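You operate a simulated robot arm through the tools that you are given. There is no shell and no other tool. Be economical: measure what you need, move in short steps, check, and stop when the job is done.

You run a simulated two-armed robot. Do the job below in one go: nothing can be reset, and whatever is moved stays where it is left.

JOB
Put the M8 bag in the white box and shut it; the other bag goes in the blue bin.

The check looks at the end state, three seconds after you hand in, the way a careful person would. Anything else that was tipped, shoved, dropped, spilled or broken makes it a failure.

ROBOT AND FRAMES
Two 7-joint arms with four-finger grippers on one trunk, on a base that drives. Base frame: it is fixed to the floor where the robot stands at the start and does not move with it; the origin is under the middle of the robot, x ahead of it, y to its left, z up; the surface under the hand at the start is at about z = 0.78. Lengths are in m, angles in degrees, forces in N, time in s.
The left shoulder is at the start at [0.04, 0.181, 1.154], the right one opposite. With the tool pointing down near the work surface each hand reaches from about 0.3 to 0.84 m from the robot's upright axis, wherever it stands, measured 20 degrees to its own side. Places, roughly: card box lid [0.5, -0.2, 0.9]; inside of the bin [0.7, -0.4, 0.8]; inside of the card box [0.5, -0.2, 0.8]. Payload 3.67 kg a hand.
The TCP of each hand is the grasp point between the finger pads, 0.028 m short of the fingertips. In the tool frame z runs along the fingers and y along their closing line. Largest opening 0.112 m; the body of the gripper starts 0.073 m behind the TCP.
Orientation is that of the tool frame in the base frame, as a unit quaternion [x, y, z, w]. With the fingers straight down and closing along the base's y, the tool's x points along the base's -x, its y along +y and its z along -z.

CONTROLS
- The arms move only by the tool step_arm. It takes "left_targets", "right_targets" or both (then of equal length, played together; a hand with none holds still); each is a list of rows, each an object (a shift or turn left out is 0, a gripper value left out holds the last) with "slide": the shift along the base's x, y, z in m, a list of three; "angular": the turn, a rotation vector about the base's x, y, z in rad, a list of three; "hand": the opening, from 0 (shut) to 1 (fully open). In form: [{"slide": [x, y, z], "angular": [ax, ay, az], "hand": hand}, ...]. A call has 1 to 12 rows; each row shifts and turns the commanded pose from where the row before left it. A row lasts 0.2 s, in which the tool goes at most 0.05 m and 8.6 degrees; a call with a longer step from one row to the next is refused whole, and so is a gripper value outside its range. A pose out of reach is approached as far as the arm can. The call stops where the force on the tool passes 60 N (or 10 N more than at its start, if that is more) or the arm is blocked; 0.2 s more then pass. The fingers move at their own pace and stop on an object; they squeeze with about 27 N. The grip force told is the motor's: it shows also when the fingers shut on nothing. Time passes only in rows, and 0.2 s behind the last, so rows that do not move let the fingers close. It gives the time, the measured TCP pose, the force on the tool (base axes), the opening and the grip force at its end, in the units of the frame above (readings bear some noise), with the torque about the TCP (base axes, N m) and any sound that the robot's microphone picked up, and new pictures: "pictures" is both (left out), scene, wrist or none (wrist: the cameras of the hands that moved).
- Cameras (640 x 400 px; columns grow to the right, rows downward): "scene" is now at [0.0981, -0.0401, 1.3842]; the picture's right is [-0.46, -0.89, 0.00], its down [-0.50, 0.26, -0.83] and it looks along [0.73, -0.38, -0.56] (base axes); focal length 250 px, centre (320, 200). "left" rides on the left gripper at [0.06, 0.018, -0.104] in its tool frame; the picture's right is [-0.29, 0.96, 0.00], its down [-0.80, -0.24, -0.55] and it looks along [-0.53, -0.16, 0.83] (tool axes); focal length 234 px, centre (320, 200). "right" rides on the right gripper at [0.06, -0.018, -0.104] in its tool frame; the picture's right is [0.29, 0.96, 0.00], its down [-0.80, 0.24, -0.55] and it looks along [-0.53, 0.16, 0.83] (tool axes); focal length 234 px, centre (320, 200). There is no depth. A picture from a camera that has moved, and an enlarged one, comes with that camera's place and axes in the base frame and with its lens.
- move_column(by): slides the trunk up (or, below 0, down) by that many m; the arms and the scene camera ride with it, the base frame stays. It gives what a move gives, with no picture.
- drive_base(legs): drives the robot by 1 to 6 legs, each [ahead, left, turn to the left] in m, m and degrees, along the robot's own axes; the way and the turn of a leg run together, so that a leg with both is an arc; at most 1.5 m and 180 degrees a leg. The arms and the cameras ride along, it lands a little off, and it stops where it bumps. It gives what a move gives, and a new picture of the scene camera.
- pan_tilt(pan, tilt): turns the head with the scene camera to pan (to the left, within 86 degrees either way) and tilt (down, from -29 to 69), counted from straight ahead of the robot. It gives what a move gives, and a new picture of the scene camera.
- zoom(camera, box): a new picture of the part [left, top, right, bottom] of that camera's present view, enlarged. It takes no simulated time.
- hand_in(): hands the job in; it is judged then, once.

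Go step by step. Nothing tells you exact positions but the pictures and the camera data: compare them with the known pose of the tool, close in by small moves and look again before you grip or let go. The budget is 120 turns and 260 pictures, counting those below and the enlarged ones. Unless the task says otherwise, let go and move clear before handing in, and close with one line.

The tools are called after "Request:" as name(argument=value, ...) on one line, values as JSON. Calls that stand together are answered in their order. step_arm: Moves the arms, as the interface text tells. Its arguments: {"type":"object","properties":{"left_targets":{"type":"array"},"right_targets":{"type":"array"},"pictures":{"type":"string","enum":["both","scene","wrist","none"]}},"required":[]} The other tools are called the same way: move_column (by) slides the trunk up or down; drive_base (legs) drives the base; pan_tilt (pan, tilt) turns the head that bears the scene camera; zoom (camera, box) takes an enlarged picture of a part of a camera's view; hand_in () hands the job in.

At the start:

```text
time: 0.0
left_eef_pos: [0.5065, -0.0284, 1.1854]
left_orientation: [0.0, 1.0, 0.0, 0.0]
left_force: [-0.5, 0.2, 0.2]
left_moment: [-0.04, 0.0, -0.01]
left_opening: 0.1119
left_grip_force: 0.1
right_eef_pos: [0.4189, -0.5639, 1.2263]
right_orientation: [-0.001, 1.0, 0.001, 0.0]
right_force: [0.0, 0.4, 0.2]
right_moment: [-0.02, 0.01, -0.03]
right_opening: 0.1119
right_grip_force: 0.1
trunk travel left (down, up): [-0.275, 0.239]
robot x, y, heading: [-0.0011, -0.0034, 0.3]
head pan, tilt: [-27.4, 34.3]
```

scene: 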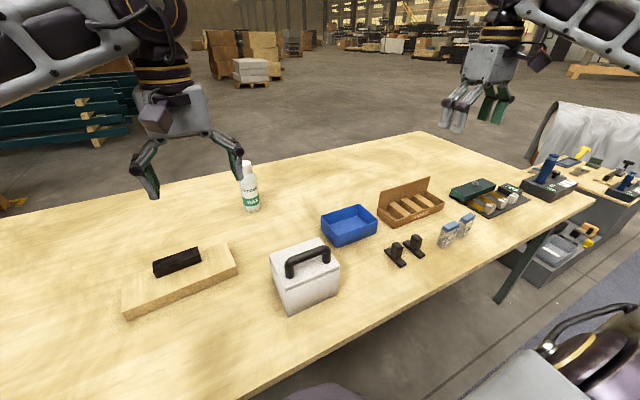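
right: 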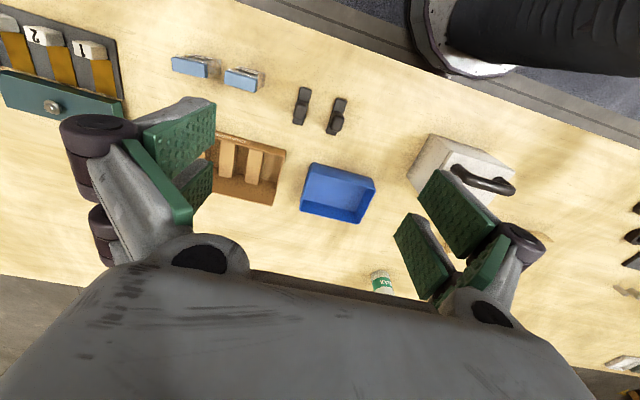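
left: 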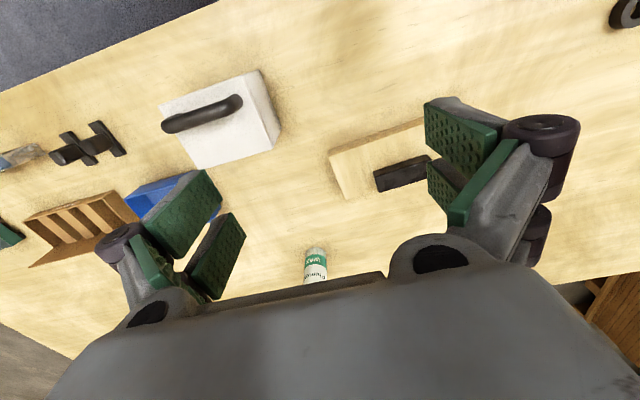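

I see a table with a white lidded box, a blue bin, a card tray, and two small bags to the right. I'll zoom in for details on the bags and box.

Request:
zoom(camera="scene", box=[420, 190, 500, 260])

Request:
zoom(camera="scene", box=[250, 190, 400, 320])

Request:
zoom(camera="right", box=[160, 40, 400, 230])

Request:
zoom(camera="left", box=[120, 50, 320, 200])

```text
5.71 times, centred on (460, 225) of scene
camera zoom: at [0.0981, -0.0401, 1.3842], right [-0.46, -0.89, 0.0], down [-0.5, 0.26, -0.83], along [0.73, -0.38, -0.56], focal length 1427 px, centre (-480, 57)
```

zoom: 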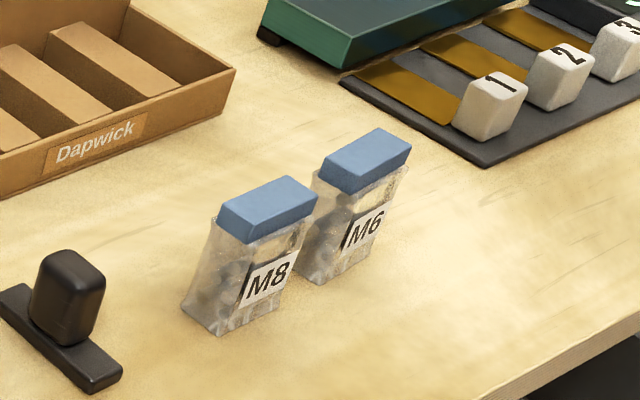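

```text
3.08 times, centred on (325, 255) of scene
camera zoom: at [0.0981, -0.0401, 1.3842], right [-0.46, -0.89, 0.0], down [-0.5, 0.26, -0.83], along [0.73, -0.38, -0.56], focal length 768 px, centre (305, 31)
```

zoom: 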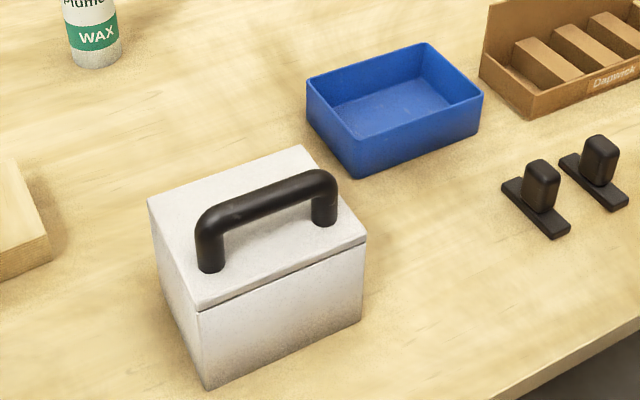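

```text
2.11 times, centred on (280, 135) of right
camera zoom: at [0.3585, -0.5821, 1.3301], right [-0.29, 0.96, 0.0], down [0.8, 0.24, 0.55], along [0.53, 0.16, -0.83], focal length 493 px, centre (404, 337)
```

zoom: 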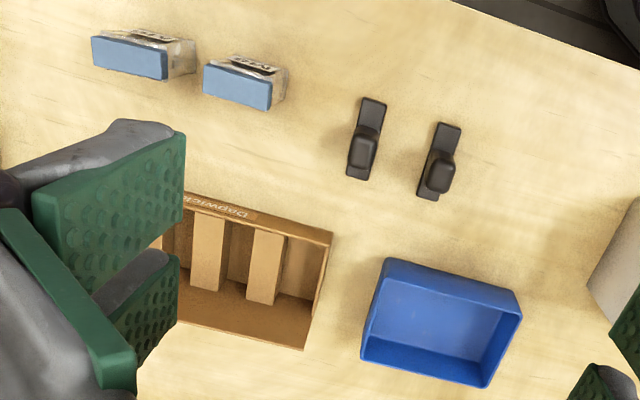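

```text
2.67 times, centred on (220, 125) of left
camera zoom: at [0.4457, -0.0092, 1.2902], right [0.29, 0.96, 0.0], down [0.8, -0.24, 0.55], along [0.53, -0.16, -0.83], focal length 624 px, centre (587, 400)
```

zoom: 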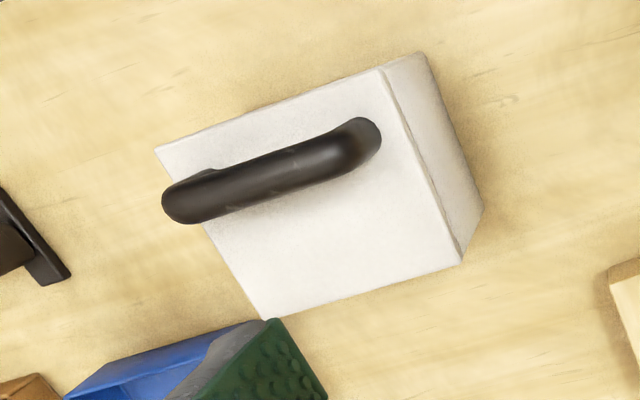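

The box (x .454–.572, y −.28…−.13, top ≈.892) and the bin (≈.657, −.44) are in reach, but the bags (M8 ≈ (.456, −.70), M6 ≈ (.457, −.79)) are far right. I'll drive 0.35 m right so both hands can work.

Request:
drive_base(legs=[[0, -0.35, 0]])

Request:
pan_tilt(pan=0, tilt=48)

```text
time: 2.3
left_eef_pos: [0.5062, -0.3737, 1.1863]
left_orientation: [0.0, 1.0, 0.001, 0.0]
left_force: [0.1, -0.1, -0.1]
left_moment: [-0.01, 0.0, -0.05]
left_opening: 0.1121
left_grip_force: 0.1
right_eef_pos: [0.4171, -0.9096, 1.2257]
right_orientation: [0.0, 1.0, 0.0, 0.0]
right_force: [0.2, 0.1, -1.0]
right_moment: [0.01, 0.0, 0.01]
right_opening: 0.1119
right_grip_force: 0.1
trunk travel left (down, up): [-0.275, 0.239]
robot x, y, heading: [-0.0006, -0.3443, -0.2]
head pan, tilt: [-27.4, 34.3]
camera scene: at [0.0978, -0.3867, 1.3842], right [-0.46, -0.89, 0.0], down [-0.5, 0.26, -0.83], along [0.73, -0.38, -0.56], focal length 250 px, centre (320, 200)
```

scene: 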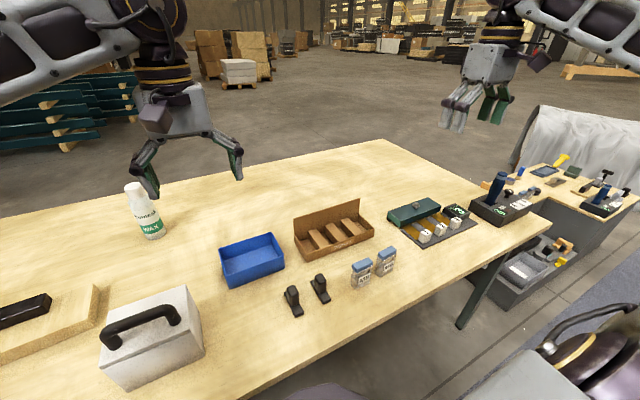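

```text
time: 3.2
left_eef_pos: [0.5049, -0.3738, 1.185]
left_orientation: [0.0, 1.0, 0.0, 0.0]
left_force: [0.6, 0.9, 0.9]
left_moment: [0.02, -0.03, 0.01]
left_opening: 0.1119
left_grip_force: 0.1
right_eef_pos: [0.418, -0.9095, 1.2263]
right_orientation: [0.0, 1.0, 0.0, -0.001]
right_force: [-0.9, 0.0, 0.4]
right_moment: [-0.02, 0.02, -0.01]
right_opening: 0.112
right_grip_force: 0.0
trunk travel left (down, up): [-0.275, 0.239]
robot x, y, heading: [-0.002, -0.3465, -0.2]
head pan, tilt: [0.0, 48.0]
camera scene: at [0.0982, -0.3457, 1.3642], right [0.0, -1.0, 0.0], down [-0.74, 0.0, -0.67], along [0.67, 0.0, -0.74], focal length 250 px, centre (320, 200)
```

scene: 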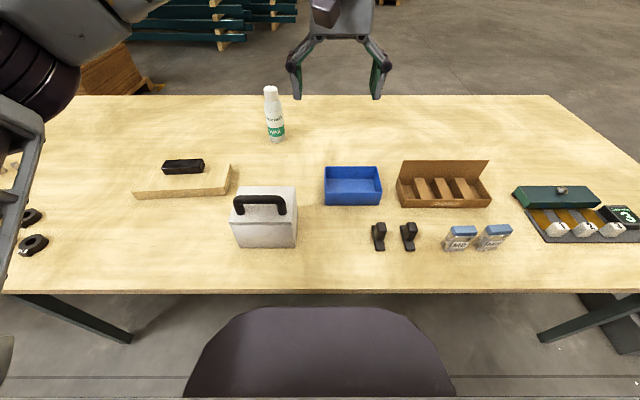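

The view is now centred on the work. I'll zoom on the box, bags and bin.

Request:
zoom(camera="scene", box=[220, 175, 310, 255])

Request:
zoom(camera="scene", box=[430, 215, 520, 260])

Request:
zoom(camera="scene", box=[315, 155, 395, 215])

```text
5.00 times, centred on (265, 215) of scene
camera zoom: at [0.0982, -0.3457, 1.3642], right [0.0, -1.0, 0.0], down [-0.74, 0.0, -0.67], along [0.67, 0.0, -0.74], focal length 1248 px, centre (595, 125)
```

zoom: 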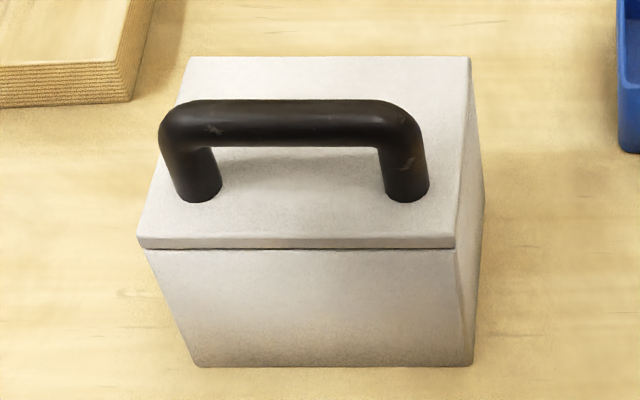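

```text
7.11 times, centred on (475, 238) of scene
camera zoom: at [0.0982, -0.3457, 1.3642], right [0.0, -1.0, 0.0], down [-0.74, 0.0, -0.67], along [0.67, 0.0, -0.74], focal length 1776 px, centre (-782, -67)
```

zoom: 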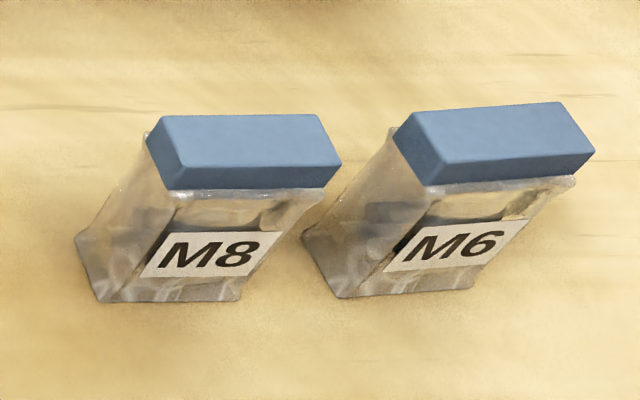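

```text
6.67 times, centred on (355, 185) of scene
camera zoom: at [0.0982, -0.3457, 1.3642], right [0.0, -1.0, 0.0], down [-0.74, 0.0, -0.67], along [0.67, 0.0, -0.74], focal length 1665 px, centre (87, 300)
```

zoom: 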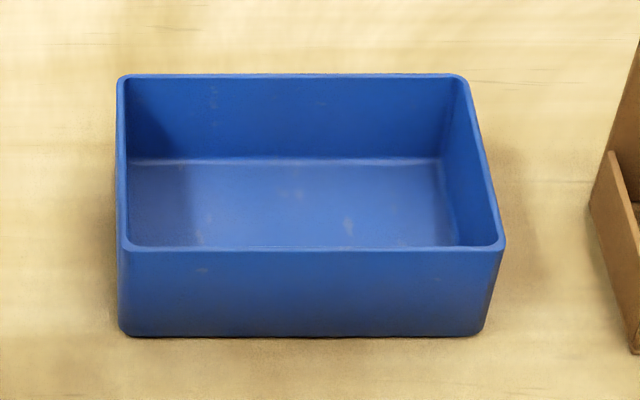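

M8 stands at about (.456, −.702) and M6 at (.459, −.791, turned ~4°), clip tops at z ≈ .86. The right hand goes above M6 first, turned so it closes along x.

Request:
step_arm(right_targets=[{"slide": [0.0037, 0.0108, -0.0224], "angular": [0, 0, 0.1485]}, {"slide": [0.0037, 0.0108, -0.0224], "angular": [0, 0, 0.1485]}, {"slide": [0.0037, 0.0108, -0.0224], "angular": [0, 0, 0.1485]}, {"slide": [0.0037, 0.0108, -0.0224], "angular": [0, 0, 0.1485]}, {"slide": [0.0037, 0.0108, -0.0224], "angular": [0, 0, 0.1485]}, {"slide": [0.0037, 0.0108, -0.0224], "angular": [0, 0, 0.1485]}, {"slide": [0.0037, 0.0108, -0.0224], "angular": [0, 0, 0.1485]}, {"slide": [0.0037, 0.0108, -0.0224], "angular": [0, 0, 0.1485]}, {"slide": [0.0037, 0.0108, -0.0224], "angular": [0, 0, 0.1485]}, {"slide": [0.0037, 0.0108, -0.0224], "angular": [0, 0, 0.1485]}, {"slide": [0.0037, 0.0108, -0.0224], "angular": [0, 0, 0.1485]}])

```text
time: 5.6
left_eef_pos: [0.5062, -0.3727, 1.1844]
left_orientation: [0.0, 1.0, -0.001, 0.001]
left_force: [0.4, 0.3, -0.4]
left_moment: [0.01, 0.03, 0.0]
left_opening: 0.1121
left_grip_force: 0.1
right_eef_pos: [0.2807, -0.4318, 0.9824]
right_orientation: [-0.701, 0.713, -0.005, 0.001]
right_force: [0.4, 0.2, 0.1]
right_moment: [-0.01, -0.01, -0.03]
right_opening: 0.1117
right_grip_force: 0.0
right hand out of reach, approached as far as the arm can: row 1, 2, 3, 4, 5, 6, 7, 8, 9, 10, 11
trunk travel left (down, up): [-0.275, 0.239]
robot x, y, heading: [-0.0022, -0.3488, -0.3]
head pan, tilt: [0.0, 48.0]
camera scene: at [0.099, -0.3444, 1.3641], right [0.0, -1.0, 0.0], down [-0.74, 0.0, -0.67], along [0.67, 0.0, -0.74], focal length 250 px, centre (320, 200)
camera right: at [0.297, -0.4917, 1.0875], right [-0.96, -0.27, -0.01], down [-0.23, 0.81, 0.55], along [-0.14, 0.53, -0.84], focal length 234 px, centre (320, 200)
```

scene: 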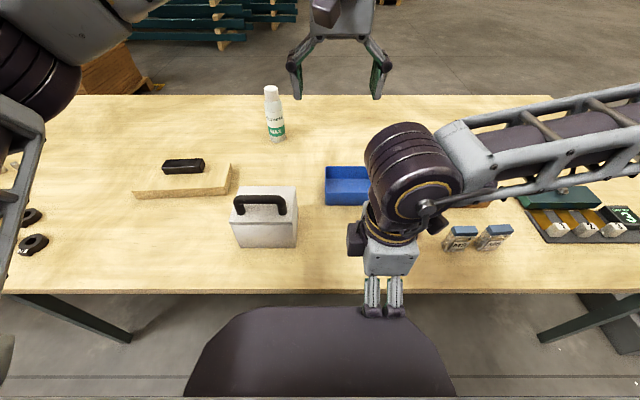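
right: 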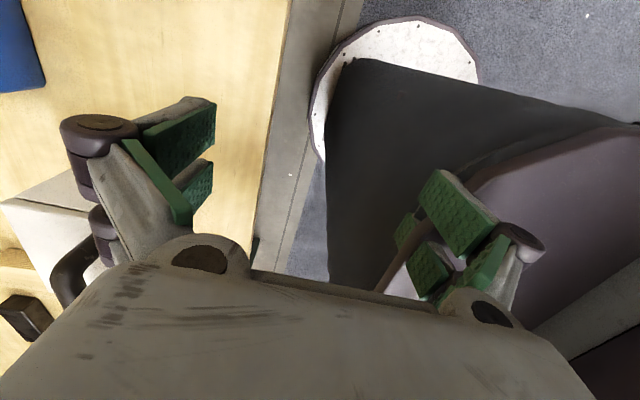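

The arm got into an awkward configuration: the +90° turn doesn't suit it. I'll raise and turn back the other way, in checked stages.

Request:
step_arm(right_targets=[{"slide": [0.01, -0.035, 0.02], "angular": [0, 0, -0.149]}, {"slide": [0.01, -0.035, 0.02], "angular": [0, 0, -0.149]}, {"slide": [0.01, -0.035, 0.02], "angular": [0, 0, -0.149]}, {"slide": [0.01, -0.035, 0.02], "angular": [0, 0, -0.149]}, {"slide": [0.01, -0.035, 0.02], "angular": [0, 0, -0.149]}, {"slide": [0.01, -0.035, 0.02], "angular": [0, 0, -0.149]}], pictures="scene")

```text
time: 7.0
left_eef_pos: [0.5061, -0.3754, 1.186]
left_orientation: [0.0, 1.0, 0.0, 0.0]
left_force: [0.0, -0.3, -0.8]
left_moment: [-0.01, 0.02, -0.02]
left_opening: 0.1121
left_grip_force: 0.2
right_eef_pos: [0.3447, -0.6433, 1.1058]
right_orientation: [-0.326, 0.945, -0.002, 0.0]
right_force: [-0.1, 0.0, 0.0]
right_moment: [0.01, 0.01, 0.05]
right_opening: 0.1121
right_grip_force: 0.0
right hand out of reach, approached as far as the arm can: row 1
trunk travel left (down, up): [-0.275, 0.239]
robot x, y, heading: [-0.0006, -0.3462, -0.1]
head pan, tilt: [0.0, 48.0]
camera scene: at [0.0981, -0.3471, 1.3642], right [0.0, -1.0, 0.0], down [-0.74, 0.0, -0.67], along [0.67, 0.0, -0.74], focal length 250 px, centre (320, 200)
```

scene: 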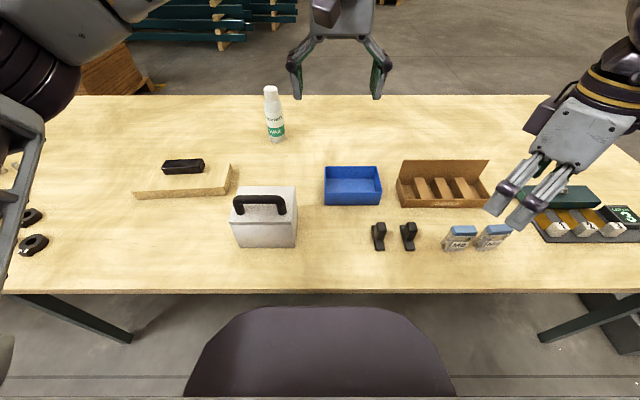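

It's back to normal. Now I turn the right hand to about −86° above M6, staying high.

Request:
step_arm(right_targets=[{"slide": [0.0076, -0.00985, 0], "angular": [0, 0, -0.1443]}, {"slide": [0.0076, -0.00985, 0], "angular": [0, 0, -0.1443]}, {"slide": [0.0076, -0.00985, 0], "angular": [0, 0, -0.1443]}, {"slide": [0.0076, -0.00985, 0], "angular": [0, 0, -0.1443]}, {"slide": [0.0076, -0.00985, 0], "angular": [0, 0, -0.1443]}, {"slide": [0.0076, -0.00985, 0], "angular": [0, 0, -0.1443]}, {"slide": [0.0076, -0.00985, 0], "angular": [0, 0, -0.1443]}, {"slide": [0.0076, -0.00985, 0], "angular": [0, 0, -0.1443]}, {"slide": [0.0076, -0.00985, 0], "angular": [0, 0, -0.1443]}, {"slide": [0.0076, -0.00985, 0], "angular": [0, 0, -0.1443]}, {"slide": [0.0076, -0.00985, 0], "angular": [0, 0, -0.1443]}, {"slide": [0.0076, -0.00985, 0], "angular": [0, 0, -0.1443]}], pictures="scene")

```text
time: 9.6
left_eef_pos: [0.5062, -0.3752, 1.184]
left_orientation: [0.0, 1.0, 0.0, -0.001]
left_force: [-0.3, 0.5, 0.5]
left_moment: [-0.02, 0.01, 0.03]
left_opening: 0.112
left_grip_force: 0.0
right_eef_pos: [0.4351, -0.7589, 1.1053]
right_orientation: [0.509, 0.861, -0.002, -0.004]
right_force: [0.0, 0.0, 0.4]
right_moment: [-0.03, -0.01, -0.02]
right_opening: 0.1121
right_grip_force: 0.1
trunk travel left (down, up): [-0.275, 0.239]
robot x, y, heading: [0.0014, -0.3436, -0.1]
head pan, tilt: [0.0, 48.0]
camera scene: at [0.0984, -0.3462, 1.3642], right [0.0, -1.0, 0.0], down [-0.74, 0.0, -0.67], along [0.67, 0.0, -0.74], focal length 250 px, centre (320, 200)
```

scene: 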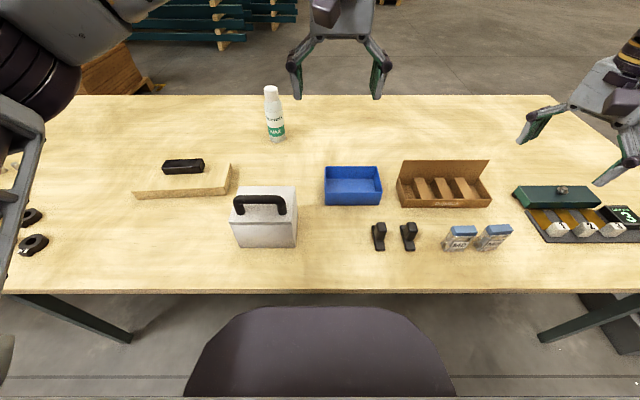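

It follows well. I'll finish the turn and descend to about 0.95 for a wrist look.

Request:
step_arm(right_targets=[{"slide": [0.008, -0.0107, -0.02], "angular": [0, 0, -0.1443]}, {"slide": [0.008, -0.0107, -0.02], "angular": [0, 0, -0.1443]}, {"slide": [0.008, -0.0107, -0.02], "angular": [0, 0, -0.1443]}, {"slide": [0, 0, -0.045]}, {"slide": [0, 0, -0.045]}])

```text
time: 10.8
left_eef_pos: [0.5058, -0.3752, 1.1845]
left_orientation: [0.0, 1.0, 0.0, 0.0]
left_force: [0.0, -0.2, 0.3]
left_moment: [0.02, 0.04, 0.0]
left_opening: 0.1118
left_grip_force: 0.1
right_eef_pos: [0.4602, -0.7897, 0.955]
right_orientation: [0.682, 0.731, -0.001, -0.002]
right_force: [0.3, -0.6, 0.8]
right_moment: [0.02, 0.01, -0.01]
right_opening: 0.1119
right_grip_force: 0.0
trunk travel left (down, up): [-0.275, 0.239]
robot x, y, heading: [0.0004, -0.3493, -0.0]
head pan, tilt: [0.0, 48.0]
camera scene: at [0.0988, -0.3464, 1.3641], right [0.0, -1.0, 0.0], down [-0.74, 0.0, -0.67], along [0.67, 0.0, -0.74], focal length 250 px, centre (320, 200)
camera right: at [0.4391, -0.7324, 1.0593], right [0.94, 0.35, 0.0], down [0.3, -0.78, 0.55], along [0.19, -0.52, -0.83], focal length 234 px, centre (320, 200)
```

scene: 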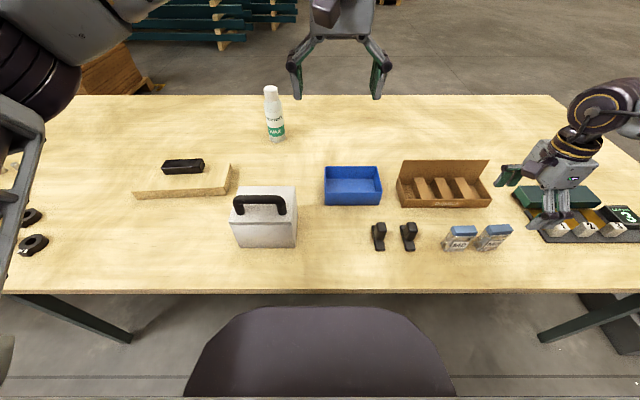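
right: 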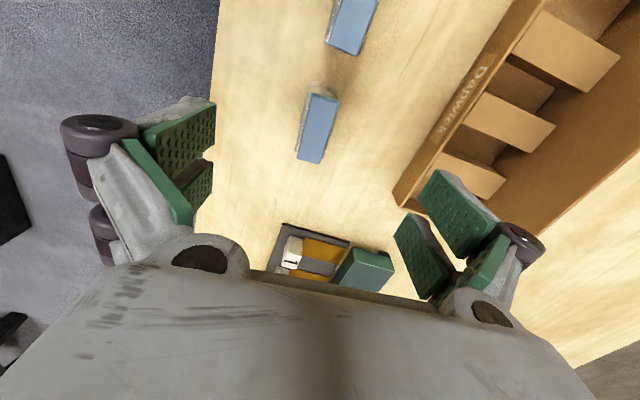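

The wrist view puts the M6 clip at (.457, −.789), right under the hand. Descend and grip.

Request:
step_arm(right_targets=[{"slide": [-0.002, 0, -0.038]}, {"slide": [0, 0, -0.038]}, {"slide": [0, 0, -0.036]}])

```text
time: 11.6
left_eef_pos: [0.5066, -0.3748, 1.1843]
left_orientation: [0.001, 1.0, -0.001, 0.0]
left_force: [0.5, 0.3, -0.3]
left_moment: [-0.01, 0.0, 0.0]
left_opening: 0.1121
left_grip_force: 0.1
right_eef_pos: [0.4589, -0.7906, 0.8424]
right_orientation: [0.682, 0.732, 0.0, -0.003]
right_force: [0.5, -0.2, 0.1]
right_moment: [0.0, -0.01, 0.01]
right_opening: 0.1121
right_grip_force: 0.0
trunk travel left (down, up): [-0.275, 0.239]
robot x, y, heading: [-0.0013, -0.3456, -0.2]
head pan, tilt: [0.0, 48.0]
camera scene: at [0.0988, -0.3462, 1.3641], right [0.0, -1.0, 0.0], down [-0.74, 0.0, -0.67], along [0.67, 0.0, -0.74], focal length 250 px, centre (320, 200)
camera right: at [0.4374, -0.7333, 0.9474], right [0.94, 0.35, 0.0], down [0.3, -0.78, 0.55], along [0.19, -0.52, -0.83], focal length 234 px, centre (320, 200)
```

scene: 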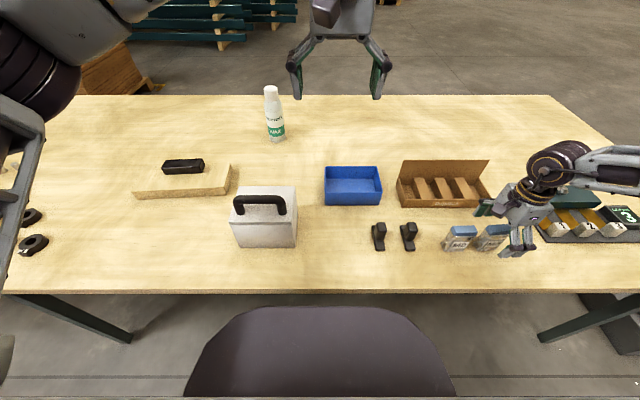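
right: 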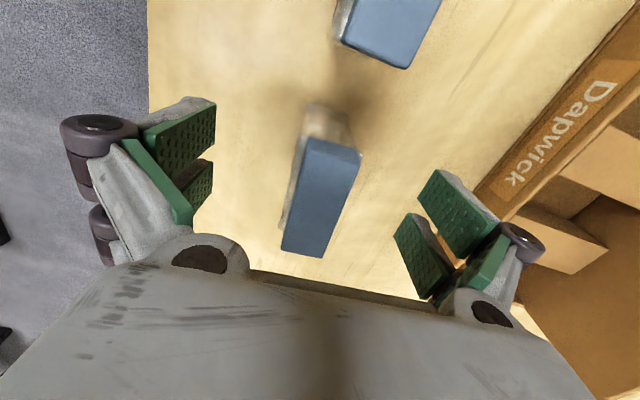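

The clip is centred between the pads; close.

Request:
step_arm(right_targets=[{"hand": 0}, {"hand": 0}, {"hand": 0}, {"hand": 0}], pictures="wrist")

```text
time: 12.6
left_eef_pos: [0.5051, -0.3749, 1.1855]
left_orientation: [-0.001, 1.0, 0.0, 0.0]
left_force: [-0.7, -0.1, -0.8]
left_moment: [-0.01, 0.01, 0.02]
left_opening: 0.112
left_grip_force: 0.0
right_eef_pos: [0.4584, -0.7915, 0.8437]
right_orientation: [0.682, 0.732, -0.002, -0.003]
right_force: [0.1, -0.5, -0.1]
right_moment: [0.0, -0.02, -0.02]
right_opening: 0.0297
right_grip_force: 26.7
trunk travel left (down, up): [-0.275, 0.239]
robot x, y, heading: [-0.001, -0.3445, 0.1]
head pan, tilt: [0.0, 48.0]
camera right: at [0.4368, -0.7332, 0.9478], right [0.93, 0.35, 0.0], down [0.3, -0.78, 0.55], along [0.19, -0.52, -0.83], focal length 234 px, centre (320, 200)
```

right: 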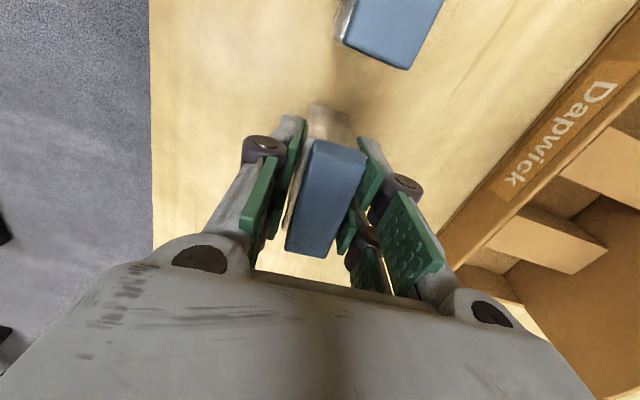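

M6 is gripped (opening 0.03). I lift it straight up, and meanwhile move the left hand out of the way to above the white box, turned to close along x.

Request:
step_arm(right_targets=[{"slide": [0, 0, 0.02]}, {"slide": [0, 0, 0.035]}, {"slide": [0, 0, 0.035]}, {"slide": [0, 0, 0.035]}, {"slide": [0, 0, 0.03]}, {}, {}, {}, {}, {}, {}], left_targets=[{"slide": [-0.0013, 0.0155, 0], "angular": [0, 0, 0.1428]}, {"slide": [-0.0013, 0.0155, 0], "angular": [0, 0, 0.1428]}, {"slide": [-0.0013, 0.0155, 0], "angular": [0, 0, 0.1428]}, {"slide": [-0.0013, 0.0155, 0], "angular": [0, 0, 0.1428]}, {"slide": [-0.0013, 0.0155, 0], "angular": [0, 0, 0.1428]}, {"slide": [-0.0013, 0.0155, 0], "angular": [0, 0, 0.1428]}, {"slide": [-0.0013, 0.0155, 0], "angular": [0, 0, 0.1428]}, {"slide": [-0.0013, 0.0155, 0], "angular": [0, 0, 0.1428]}, {"slide": [-0.0013, 0.0155, 0], "angular": [0, 0, 0.1428]}, {"slide": [-0.0013, 0.0155, 0], "angular": [0, 0, 0.1428]}, {"slide": [-0.0013, 0.0155, 0], "angular": [0, 0, 0.1428]}])

```text
time: 15.0
left_eef_pos: [0.4922, -0.2023, 1.1865]
left_orientation: [0.707, -0.707, 0.0, 0.001]
left_force: [0.0, 0.0, 0.3]
left_moment: [-0.02, 0.0, -0.02]
left_opening: 0.1119
left_grip_force: 0.1
right_eef_pos: [0.4579, -0.7903, 0.9973]
right_orientation: [0.682, 0.731, -0.001, -0.002]
right_force: [-0.2, -0.5, -2.6]
right_moment: [0.0, 0.0, -0.02]
right_opening: 0.03
right_grip_force: 26.6
trunk travel left (down, up): [-0.275, 0.239]
robot x, y, heading: [0.0011, -0.3405, 0.0]
head pan, tilt: [0.0, 48.0]
camera scene: at [0.0981, -0.3454, 1.3642], right [0.0, -1.0, 0.0], down [-0.74, 0.0, -0.67], along [0.67, 0.0, -0.74], focal length 250 px, centre (320, 200)
camera right: at [0.4369, -0.7327, 1.1024], right [0.93, 0.35, 0.0], down [0.3, -0.78, 0.55], along [0.19, -0.52, -0.83], focal length 234 px, centre (320, 200)
camera left: at [0.4732, -0.2624, 1.2909], right [-0.96, 0.29, 0.0], down [0.24, 0.8, 0.55], along [0.16, 0.53, -0.83], focal length 234 px, centre (320, 200)
```

scene: 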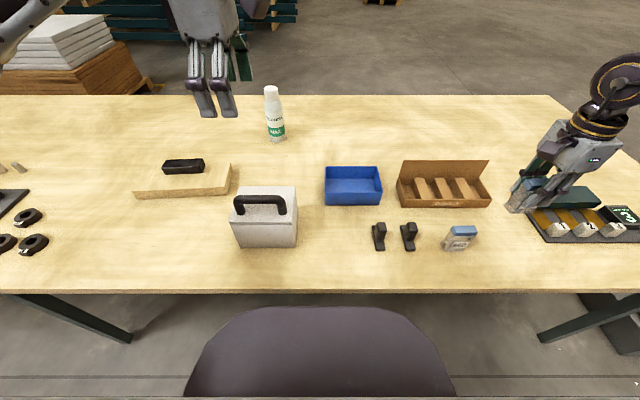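
right: 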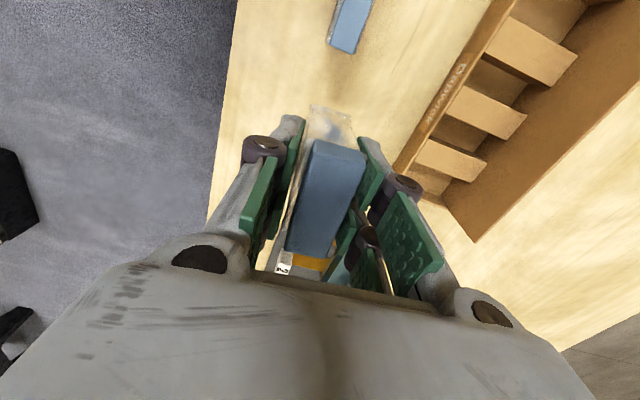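
left: 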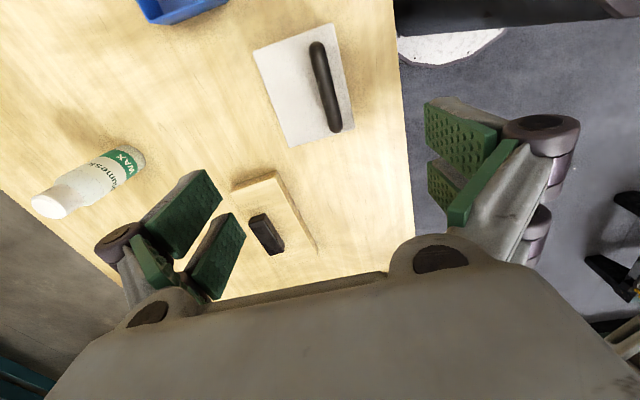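

Lifted cleanly. Bin centre computes to (.658, −.446), rim at z ≈ .84; carry M6 there.

Request:
step_arm(right_targets=[{"slide": [0.02, 0.0344, 0]}, {"slide": [0.02, 0.0344, 0]}, {"slide": [0.02, 0.0344, 0]}, {"slide": [0.02, 0.0344, 0]}, {"slide": [0.02, 0.0344, 0]}, {"slide": [0.02, 0.0344, 0]}, {"slide": [0.02, 0.0344, 0]}, {"slide": [0.02, 0.0344, 0]}, {"slide": [0.02, 0.0344, 0]}, {"slide": [0.02, 0.0344, 0]}])

```text
time: 17.2
left_eef_pos: [0.4914, -0.2039, 1.1865]
left_orientation: [0.707, -0.707, 0.0, 0.0]
left_force: [-1.1, 0.6, 0.5]
left_moment: [0.01, -0.01, 0.02]
left_opening: 0.1118
left_grip_force: 0.1
right_eef_pos: [0.6157, -0.4939, 1.005]
right_orientation: [0.682, 0.731, 0.0, -0.003]
right_force: [0.2, 0.5, -1.3]
right_moment: [0.01, 0.02, -0.02]
right_opening: 0.0298
right_grip_force: 27.1
right hand out of reach, approached as far as the arm can: row 9, 10
trunk travel left (down, up): [-0.275, 0.239]
robot x, y, heading: [0.0015, -0.344, -0.2]
head pan, tilt: [0.0, 48.0]
camera scene: at [0.0979, -0.3459, 1.3642], right [0.0, -1.0, 0.0], down [-0.74, 0.0, -0.67], along [0.67, 0.0, -0.74], focal length 250 px, centre (320, 200)
camera right: at [0.5935, -0.437, 1.1087], right [0.94, 0.35, 0.0], down [0.3, -0.78, 0.55], along [0.19, -0.52, -0.83], focal length 234 px, centre (320, 200)
```

scene: 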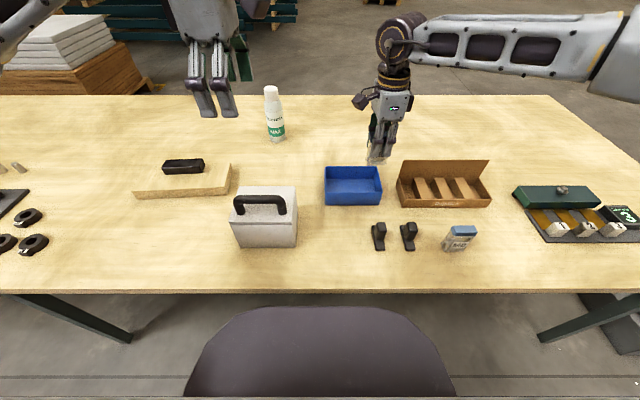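
right: 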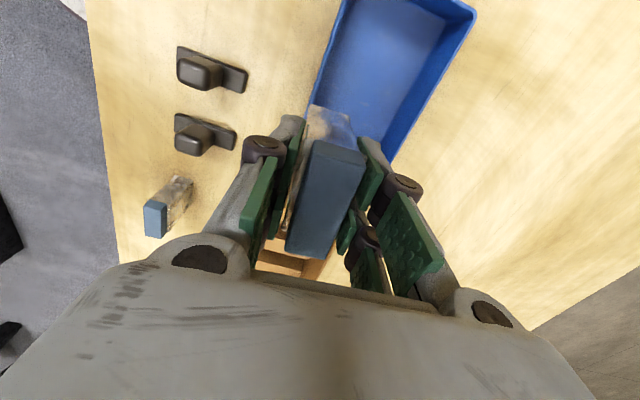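

Reach is limited at this wrist angle; orientation in the bin doesn't matter, so I turn the hand back about 40° while moving over the bin.

Request:
step_arm(right_targets=[{"angular": [0, 0, 0.14]}, {"angular": [0, 0, 0.14]}, {"slide": [0.01, 0.012, 0], "angular": [0, 0, 0.14]}, {"slide": [0.01, 0.012, 0], "angular": [0, 0, 0.14]}, {"slide": [0.011, 0.012, 0], "angular": [0, 0, 0.14]}, {"slide": [0.011, 0.012, 0], "angular": [0, 0, 0.14]}])

```text
time: 18.6
left_eef_pos: [0.4916, -0.203, 1.1868]
left_orientation: [0.707, -0.707, 0.0, 0.0]
left_force: [0.1, 0.2, 0.3]
left_moment: [0.01, -0.02, 0.01]
left_opening: 0.1121
left_grip_force: 0.0
right_eef_pos: [0.6119, -0.4916, 1.0085]
right_orientation: [0.323, 0.947, 0.0, -0.002]
right_force: [0.0, -0.3, -1.3]
right_moment: [0.0, 0.02, 0.01]
right_opening: 0.0297
right_grip_force: 26.8
right hand out of reach, approached as far as the arm can: row 3, 4, 5, 6
trunk travel left (down, up): [-0.275, 0.239]
robot x, y, heading: [-0.0001, -0.3464, -0.1]
head pan, tilt: [0.0, 48.0]
camera scene: at [0.0983, -0.3458, 1.3642], right [0.0, -1.0, 0.0], down [-0.74, 0.0, -0.67], along [0.67, 0.0, -0.74], focal length 250 px, centre (320, 200)
camera right: at [0.5543, -0.4692, 1.1134], right [0.36, 0.93, 0.0], down [0.78, -0.3, 0.55], along [0.52, -0.2, -0.83], focal length 234 px, centre (320, 200)
```

scene: 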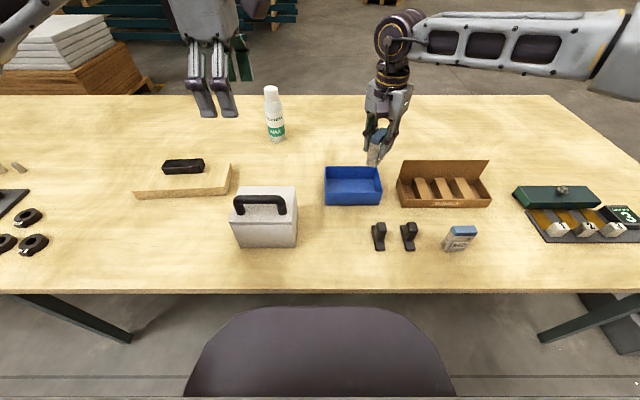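
right: 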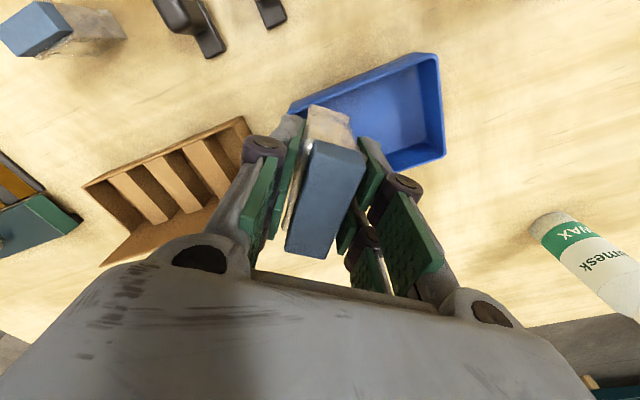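

Still limited, perhaps by arm posture at this height. I'll test going lower (bag bottom still above the rim) while moving toward the bin centre.

Request:
step_arm(right_targets=[{"slide": [0, 0, -0.03]}, {"slide": [0, 0, -0.03]}, {"slide": [0.015, 0.012, 0]}, {"slide": [0.015, 0.012, 0]}, {"slide": [0.015, 0.012, 0]}], pictures="scene")

```text
time: 19.8
left_eef_pos: [0.4927, -0.2041, 1.1863]
left_orientation: [0.707, -0.707, -0.001, 0.001]
left_force: [-0.1, 0.0, -0.7]
left_moment: [0.0, 0.0, -0.03]
left_opening: 0.112
left_grip_force: 0.1
right_eef_pos: [0.6097, -0.4993, 0.9566]
right_orientation: [0.324, 0.946, -0.001, -0.001]
right_force: [-0.4, 0.8, -1.2]
right_moment: [-0.01, 0.02, 0.03]
right_opening: 0.0299
right_grip_force: 26.6
right hand out of reach, approached as far as the arm can: row 1, 2, 3, 4, 5
trunk travel left (down, up): [-0.275, 0.239]
robot x, y, heading: [-0.0008, -0.3473, -0.0]
head pan, tilt: [0.0, 48.0]
camera scene: at [0.0983, -0.3459, 1.3642], right [0.0, -1.0, 0.0], down [-0.74, 0.0, -0.67], along [0.67, 0.0, -0.74], focal length 250 px, centre (320, 200)
```

scene: 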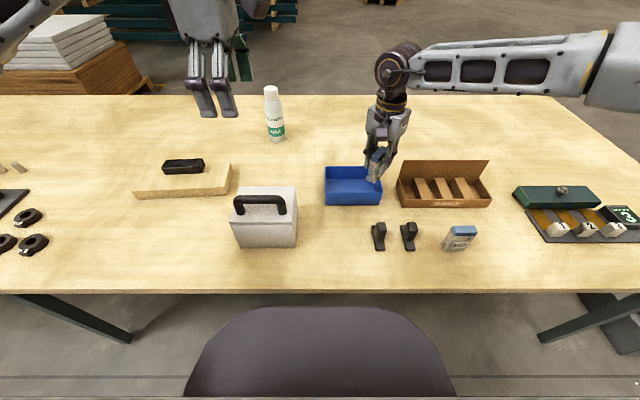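

The posture limits this direction. Driving the base 0.15 m to the left puts the bin more in front of the right shoulder; raise first, then drive.

Request:
step_arm(right_targets=[{"slide": [-0.005, -0.01, 0.03]}, {"slide": [-0.005, -0.01, 0.03]}], pictures="none")

Request:
drive_base(legs=[[0, 0.15, 0]])

```text
time: 20.4
left_eef_pos: [0.4912, -0.2029, 1.1864]
left_orientation: [-0.707, 0.707, -0.001, 0.001]
left_force: [-0.8, -0.8, 0.7]
left_moment: [0.04, -0.04, -0.01]
left_opening: 0.1121
left_grip_force: 0.0
right_eef_pos: [0.5976, -0.5193, 1.0184]
right_orientation: [0.323, 0.946, -0.001, -0.003]
right_force: [-0.3, -0.6, -1.4]
right_moment: [0.01, -0.01, 0.03]
right_opening: 0.0296
right_grip_force: 27.4
trunk travel left (down, up): [-0.275, 0.239]
robot x, y, heading: [0.0027, -0.3454, 0.1]
head pan, tilt: [0.0, 48.0]
```

```text
time: 21.8
left_eef_pos: [0.493, -0.0536, 1.1858]
left_orientation: [-0.706, 0.708, 0.0, 0.001]
left_force: [-0.3, 0.7, -0.9]
left_moment: [0.02, -0.03, 0.02]
left_opening: 0.1118
left_grip_force: 0.1
right_eef_pos: [0.5995, -0.3693, 1.0152]
right_orientation: [0.325, 0.946, -0.002, -0.002]
right_force: [0.2, 0.5, -1.2]
right_moment: [-0.02, 0.0, 0.0]
right_opening: 0.0296
right_grip_force: 26.8
trunk travel left (down, up): [-0.275, 0.239]
robot x, y, heading: [0.0044, -0.1954, -0.2]
head pan, tilt: [0.0, 48.0]
camera scene: at [0.0987, -0.1958, 1.3641], right [0.0, -1.0, 0.0], down [-0.74, 0.0, -0.67], along [0.67, 0.0, -0.74], focal length 250 px, centre (320, 200)
```

scene: 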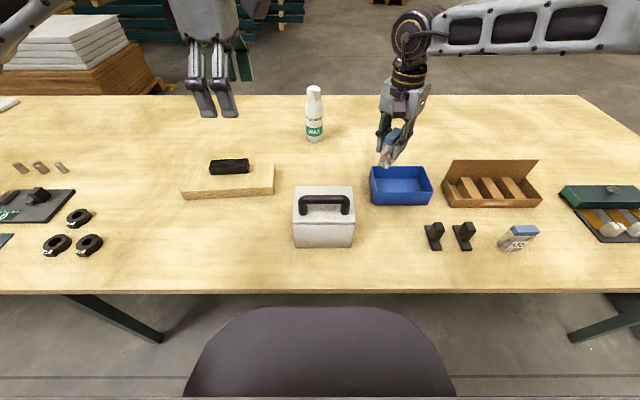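

Now move to above the bin centre (.658, −.446).

Request:
step_arm(right_targets=[{"slide": [0.008, -0.026, 0]}, {"slide": [0.016, -0.026, 0]}, {"slide": [0.017, -0.025, 0]}, {"slide": [0.017, 0, 0]}])

```text
time: 22.8
left_eef_pos: [0.4935, -0.0554, 1.1842]
left_orientation: [-0.707, 0.708, 0.001, -0.001]
left_force: [-0.5, 0.1, -0.1]
left_moment: [0.0, 0.03, -0.01]
left_opening: 0.112
left_grip_force: 0.1
right_eef_pos: [0.6568, -0.4472, 1.0147]
right_orientation: [0.325, 0.946, -0.002, -0.002]
right_force: [1.0, 0.6, -1.5]
right_moment: [-0.01, 0.03, 0.0]
right_opening: 0.0297
right_grip_force: 27.0
trunk travel left (down, up): [-0.275, 0.239]
robot x, y, heading: [-0.0015, -0.1938, 0.2]
head pan, tilt: [0.0, 48.0]
camera scene: at [0.0997, -0.1958, 1.364], right [0.0, -1.0, 0.0], down [-0.74, 0.0, -0.67], along [0.67, 0.0, -0.74], focal length 250 px, centre (320, 200)
camera right: at [0.5992, -0.4246, 1.1204], right [0.36, 0.93, 0.0], down [0.78, -0.3, 0.55], along [0.51, -0.2, -0.84], focal length 234 px, centre (320, 200)
```

scene: 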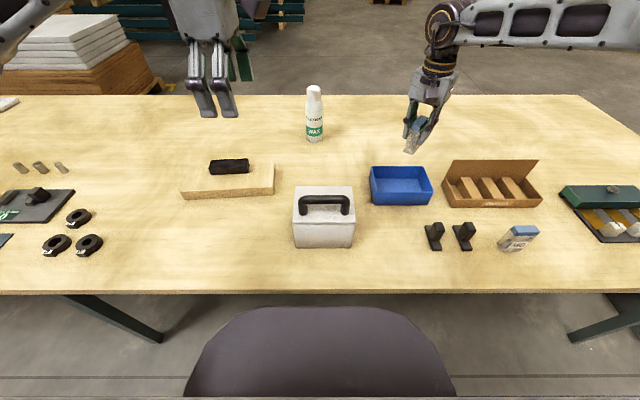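
right: 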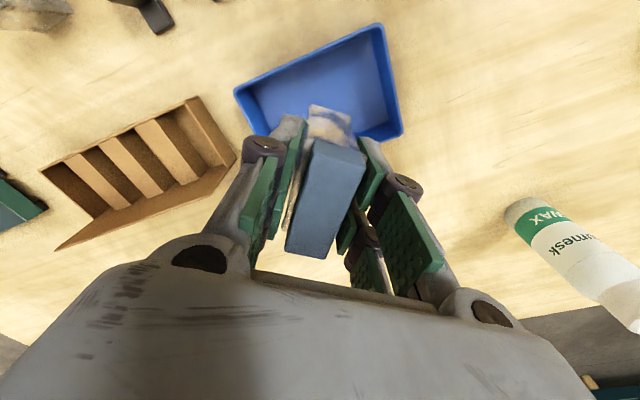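

Reachable now. Lower toward the bin in steps.

Request:
step_arm(right_targets=[{"slide": [0, 0, -0.036]}, {"slide": [0, 0, -0.036]}, {"slide": [0, 0, -0.036]}, {"slide": [0, 0, -0.036]}])

```text
time: 23.8
left_eef_pos: [0.4928, -0.0546, 1.1858]
left_orientation: [-0.706, 0.708, 0.0, 0.0]
left_force: [-0.1, 0.2, 0.5]
left_moment: [0.02, 0.02, 0.01]
left_opening: 0.1115
left_grip_force: 0.2
right_eef_pos: [0.6502, -0.4494, 0.8737]
right_orientation: [0.325, 0.946, -0.001, -0.001]
right_force: [0.4, -0.4, -1.2]
right_moment: [0.0, 0.02, 0.0]
right_opening: 0.0298
right_grip_force: 27.3
right hand out of reach, approached as far as the arm can: row 4
trunk travel left (down, up): [-0.275, 0.239]
robot x, y, heading: [0.0007, -0.1957, -0.2]
head pan, tilt: [0.0, 48.0]
camera scene: at [0.0992, -0.1961, 1.3641], right [0.0, -1.0, 0.0], down [-0.74, 0.0, -0.67], along [0.67, 0.0, -0.74], focal length 250 px, centre (320, 200)
camera right: at [0.5932, -0.4276, 0.9795], right [0.36, 0.93, 0.0], down [0.78, -0.3, 0.55], along [0.51, -0.2, -0.83], focal length 234 px, centre (320, 200)
```

scene: 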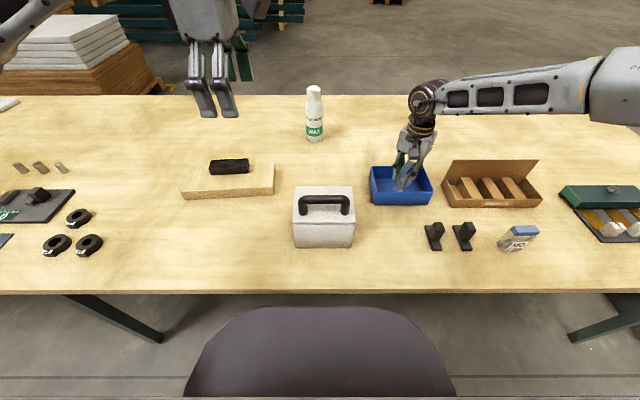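
right: 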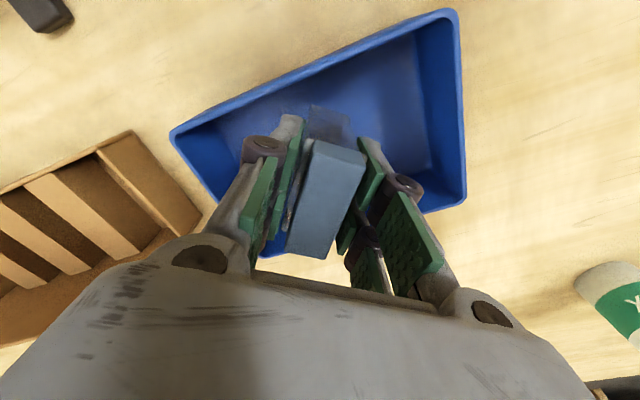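

The bag is inside the bin walls, bottom ~2.5 cm above the floor. I lower the trunk 2.2 cm rather than the arm.

Request:
move_column(by=-0.021)

Request:
zoom(camera="right", box=[160, 0, 480, 200])

Request:
zoom(camera="scene", box=[360, 140, 450, 215])

```text
time: 24.5
left_eef_pos: [0.4922, -0.0543, 1.1655]
left_orientation: [-0.707, 0.707, 0.0, 0.0]
left_force: [1.6, 0.6, 0.4]
left_moment: [-0.01, -0.04, 0.01]
left_opening: 0.1122
left_grip_force: 0.0
right_eef_pos: [0.6508, -0.4487, 0.8545]
right_orientation: [0.324, 0.946, -0.001, -0.001]
right_force: [-0.7, 0.1, -1.9]
right_moment: [-0.04, 0.0, 0.01]
right_opening: 0.0298
right_grip_force: 27.0
trunk travel left (down, up): [-0.254, 0.26]
robot x, y, heading: [-0.0031, -0.1928, 0.1]
head pan, tilt: [0.0, 48.0]
```

```text
2.00 times, centred on (320, 100) of right
camera zoom: at [0.5923, -0.4271, 0.9595], right [0.36, 0.93, 0.0], down [0.78, -0.3, 0.55], along [0.51, -0.2, -0.83], focal length 468 px, centre (320, 400)
```

zoom: 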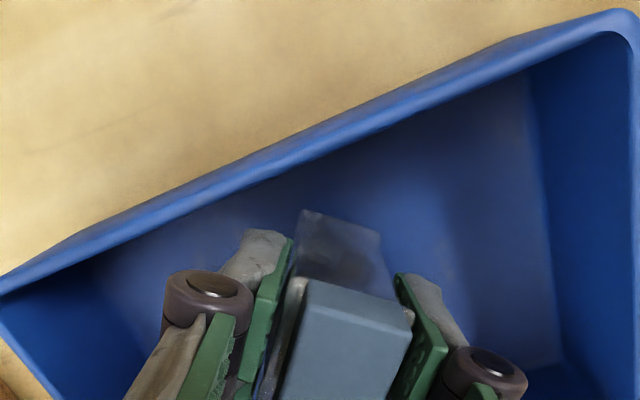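

```text
5.33 times, centred on (405, 178) of scene
camera zoom: at [0.0982, -0.1954, 1.3434], right [0.0, -1.0, 0.0], down [-0.74, 0.0, -0.67], along [0.67, 0.0, -0.74], focal length 1332 px, centre (-133, 320)
```

zoom: 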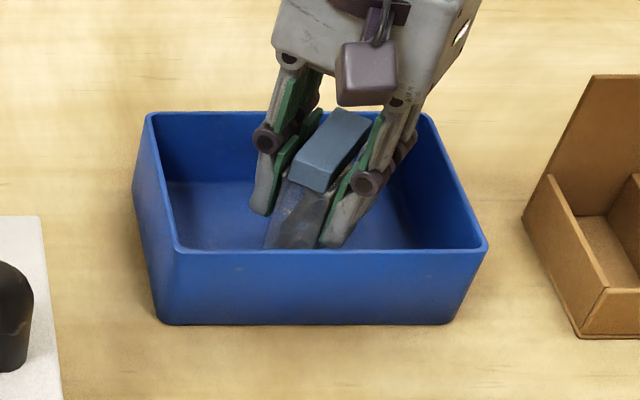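

The bag sits well inside, a few mm above the floor. Lower 4 mm more and release gently.

Request:
move_column(by=-0.004)

Request:
step_arm(right_targets=[{"hand": 0.33}, {"hand": 0.45}, {"hand": 0.5}, {}], pictures="wrist")

Request:
zoom(camera="scene", box=[360, 140, 450, 215])

```text
time: 25.0
left_eef_pos: [0.4921, -0.0539, 1.161]
left_orientation: [-0.707, 0.707, 0.0, -0.001]
left_force: [0.4, 0.3, 0.3]
left_moment: [-0.01, -0.01, 0.01]
left_opening: 0.1121
left_grip_force: 0.1
right_eef_pos: [0.6497, -0.4498, 0.8506]
right_orientation: [0.324, 0.946, -0.002, -0.001]
right_force: [0.8, -0.5, -0.9]
right_moment: [-0.02, 0.0, -0.02]
right_opening: 0.0298
right_grip_force: 27.0
trunk travel left (down, up): [-0.25, 0.264]
robot x, y, heading: [0.0014, -0.1957, -0.0]
head pan, tilt: [0.0, 48.0]
```

```text
time: 26.0
left_eef_pos: [0.4921, -0.0549, 1.1615]
left_orientation: [-0.707, 0.708, 0.0, 0.0]
left_force: [-0.1, 0.6, 0.0]
left_moment: [-0.02, -0.01, -0.02]
left_opening: 0.1116
left_grip_force: 0.1
right_eef_pos: [0.6503, -0.4488, 0.8506]
right_orientation: [0.324, 0.946, -0.001, -0.002]
right_force: [0.3, -0.5, -0.2]
right_moment: [0.0, 0.0, 0.03]
right_opening: 0.0561
right_grip_force: 0.0
trunk travel left (down, up): [-0.25, 0.264]
robot x, y, heading: [-0.0019, -0.1968, -0.0]
head pan, tilt: [0.0, 48.0]
camera right: at [0.5925, -0.4272, 0.9553], right [0.36, 0.93, 0.0], down [0.78, -0.3, 0.55], along [0.51, -0.2, -0.83], focal length 234 px, centre (320, 200)
```

right: 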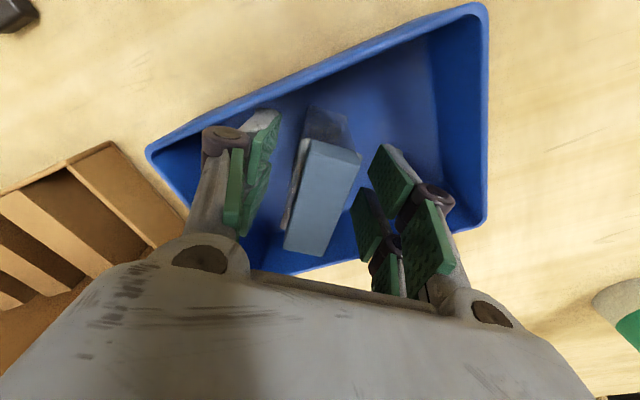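

```text
5.33 times, centred on (405, 178) of scene
camera zoom: at [0.0985, -0.1955, 1.3395], right [0.0, -1.0, 0.0], down [-0.74, 0.0, -0.67], along [0.67, 0.0, -0.74], focal length 1332 px, centre (-133, 320)
```

zoom: 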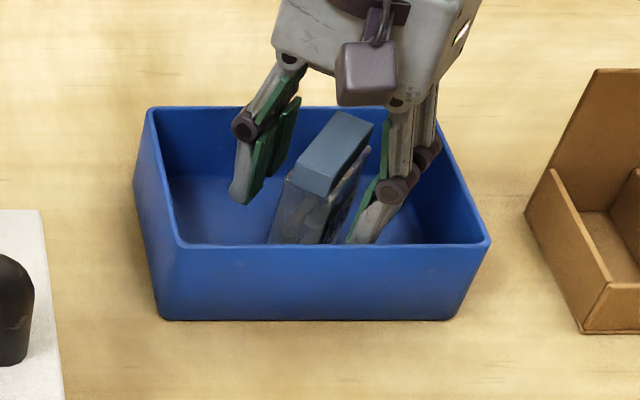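

M6 stands released in the blue bin. Raise the right hand clear and drive back right 0.15 m so the left hand is comfortable at the white box.

Request:
step_arm(right_targets=[{"slide": [0, 0, 0.03]}, {"slide": [0, 0, 0.04]}, {"slide": [0, 0, 0.04]}, {"slide": [-0.01, -0.01, 0.04]}, {"slide": [-0.02, -0.02, 0.03]}], pictures="none")

Request:
drive_base(legs=[[0, -0.15, 0]])

```text
time: 27.2
left_eef_pos: [0.4907, -0.0541, 1.1631]
left_orientation: [-0.707, 0.708, 0.0, 0.001]
left_force: [0.1, 0.3, -0.1]
left_moment: [0.01, -0.02, 0.0]
left_opening: 0.1117
left_grip_force: 0.2
right_eef_pos: [0.6189, -0.4813, 1.0314]
right_orientation: [0.325, 0.946, -0.001, -0.002]
right_force: [0.4, -0.7, 0.0]
right_moment: [-0.02, -0.04, 0.01]
right_opening: 0.0561
right_grip_force: 0.2
trunk travel left (down, up): [-0.25, 0.264]
robot x, y, heading: [0.0008, -0.1971, -0.0]
head pan, tilt: [0.0, 48.0]
```

```text
time: 28.6
left_eef_pos: [0.4922, -0.2016, 1.1605]
left_orientation: [0.708, -0.707, -0.001, 0.0]
left_force: [-0.9, 0.0, 0.9]
left_moment: [0.02, 0.01, 0.02]
left_opening: 0.1121
left_grip_force: 0.0
right_eef_pos: [0.6207, -0.6272, 1.0312]
right_orientation: [0.325, 0.946, -0.002, -0.002]
right_force: [0.2, 0.3, -0.7]
right_moment: [-0.03, -0.03, 0.0]
right_opening: 0.0562
right_grip_force: 0.0
trunk travel left (down, up): [-0.25, 0.264]
robot x, y, heading: [0.0007, -0.3427, -0.3]
head pan, tilt: [0.0, 48.0]
camera scene: at [0.098, -0.3443, 1.3395], right [0.0, -1.0, 0.0], down [-0.74, 0.0, -0.67], along [0.67, 0.0, -0.74], focal length 250 px, centre (320, 200)
```

scene: 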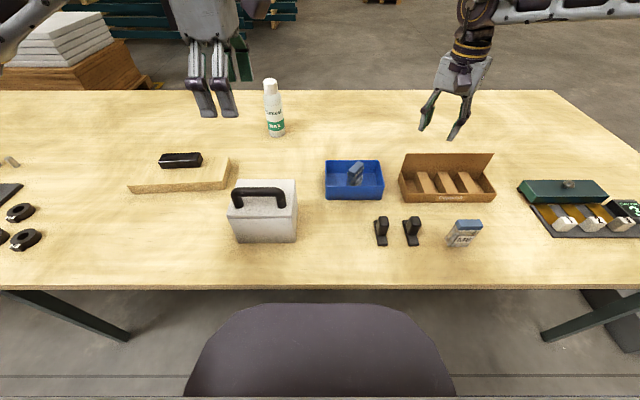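

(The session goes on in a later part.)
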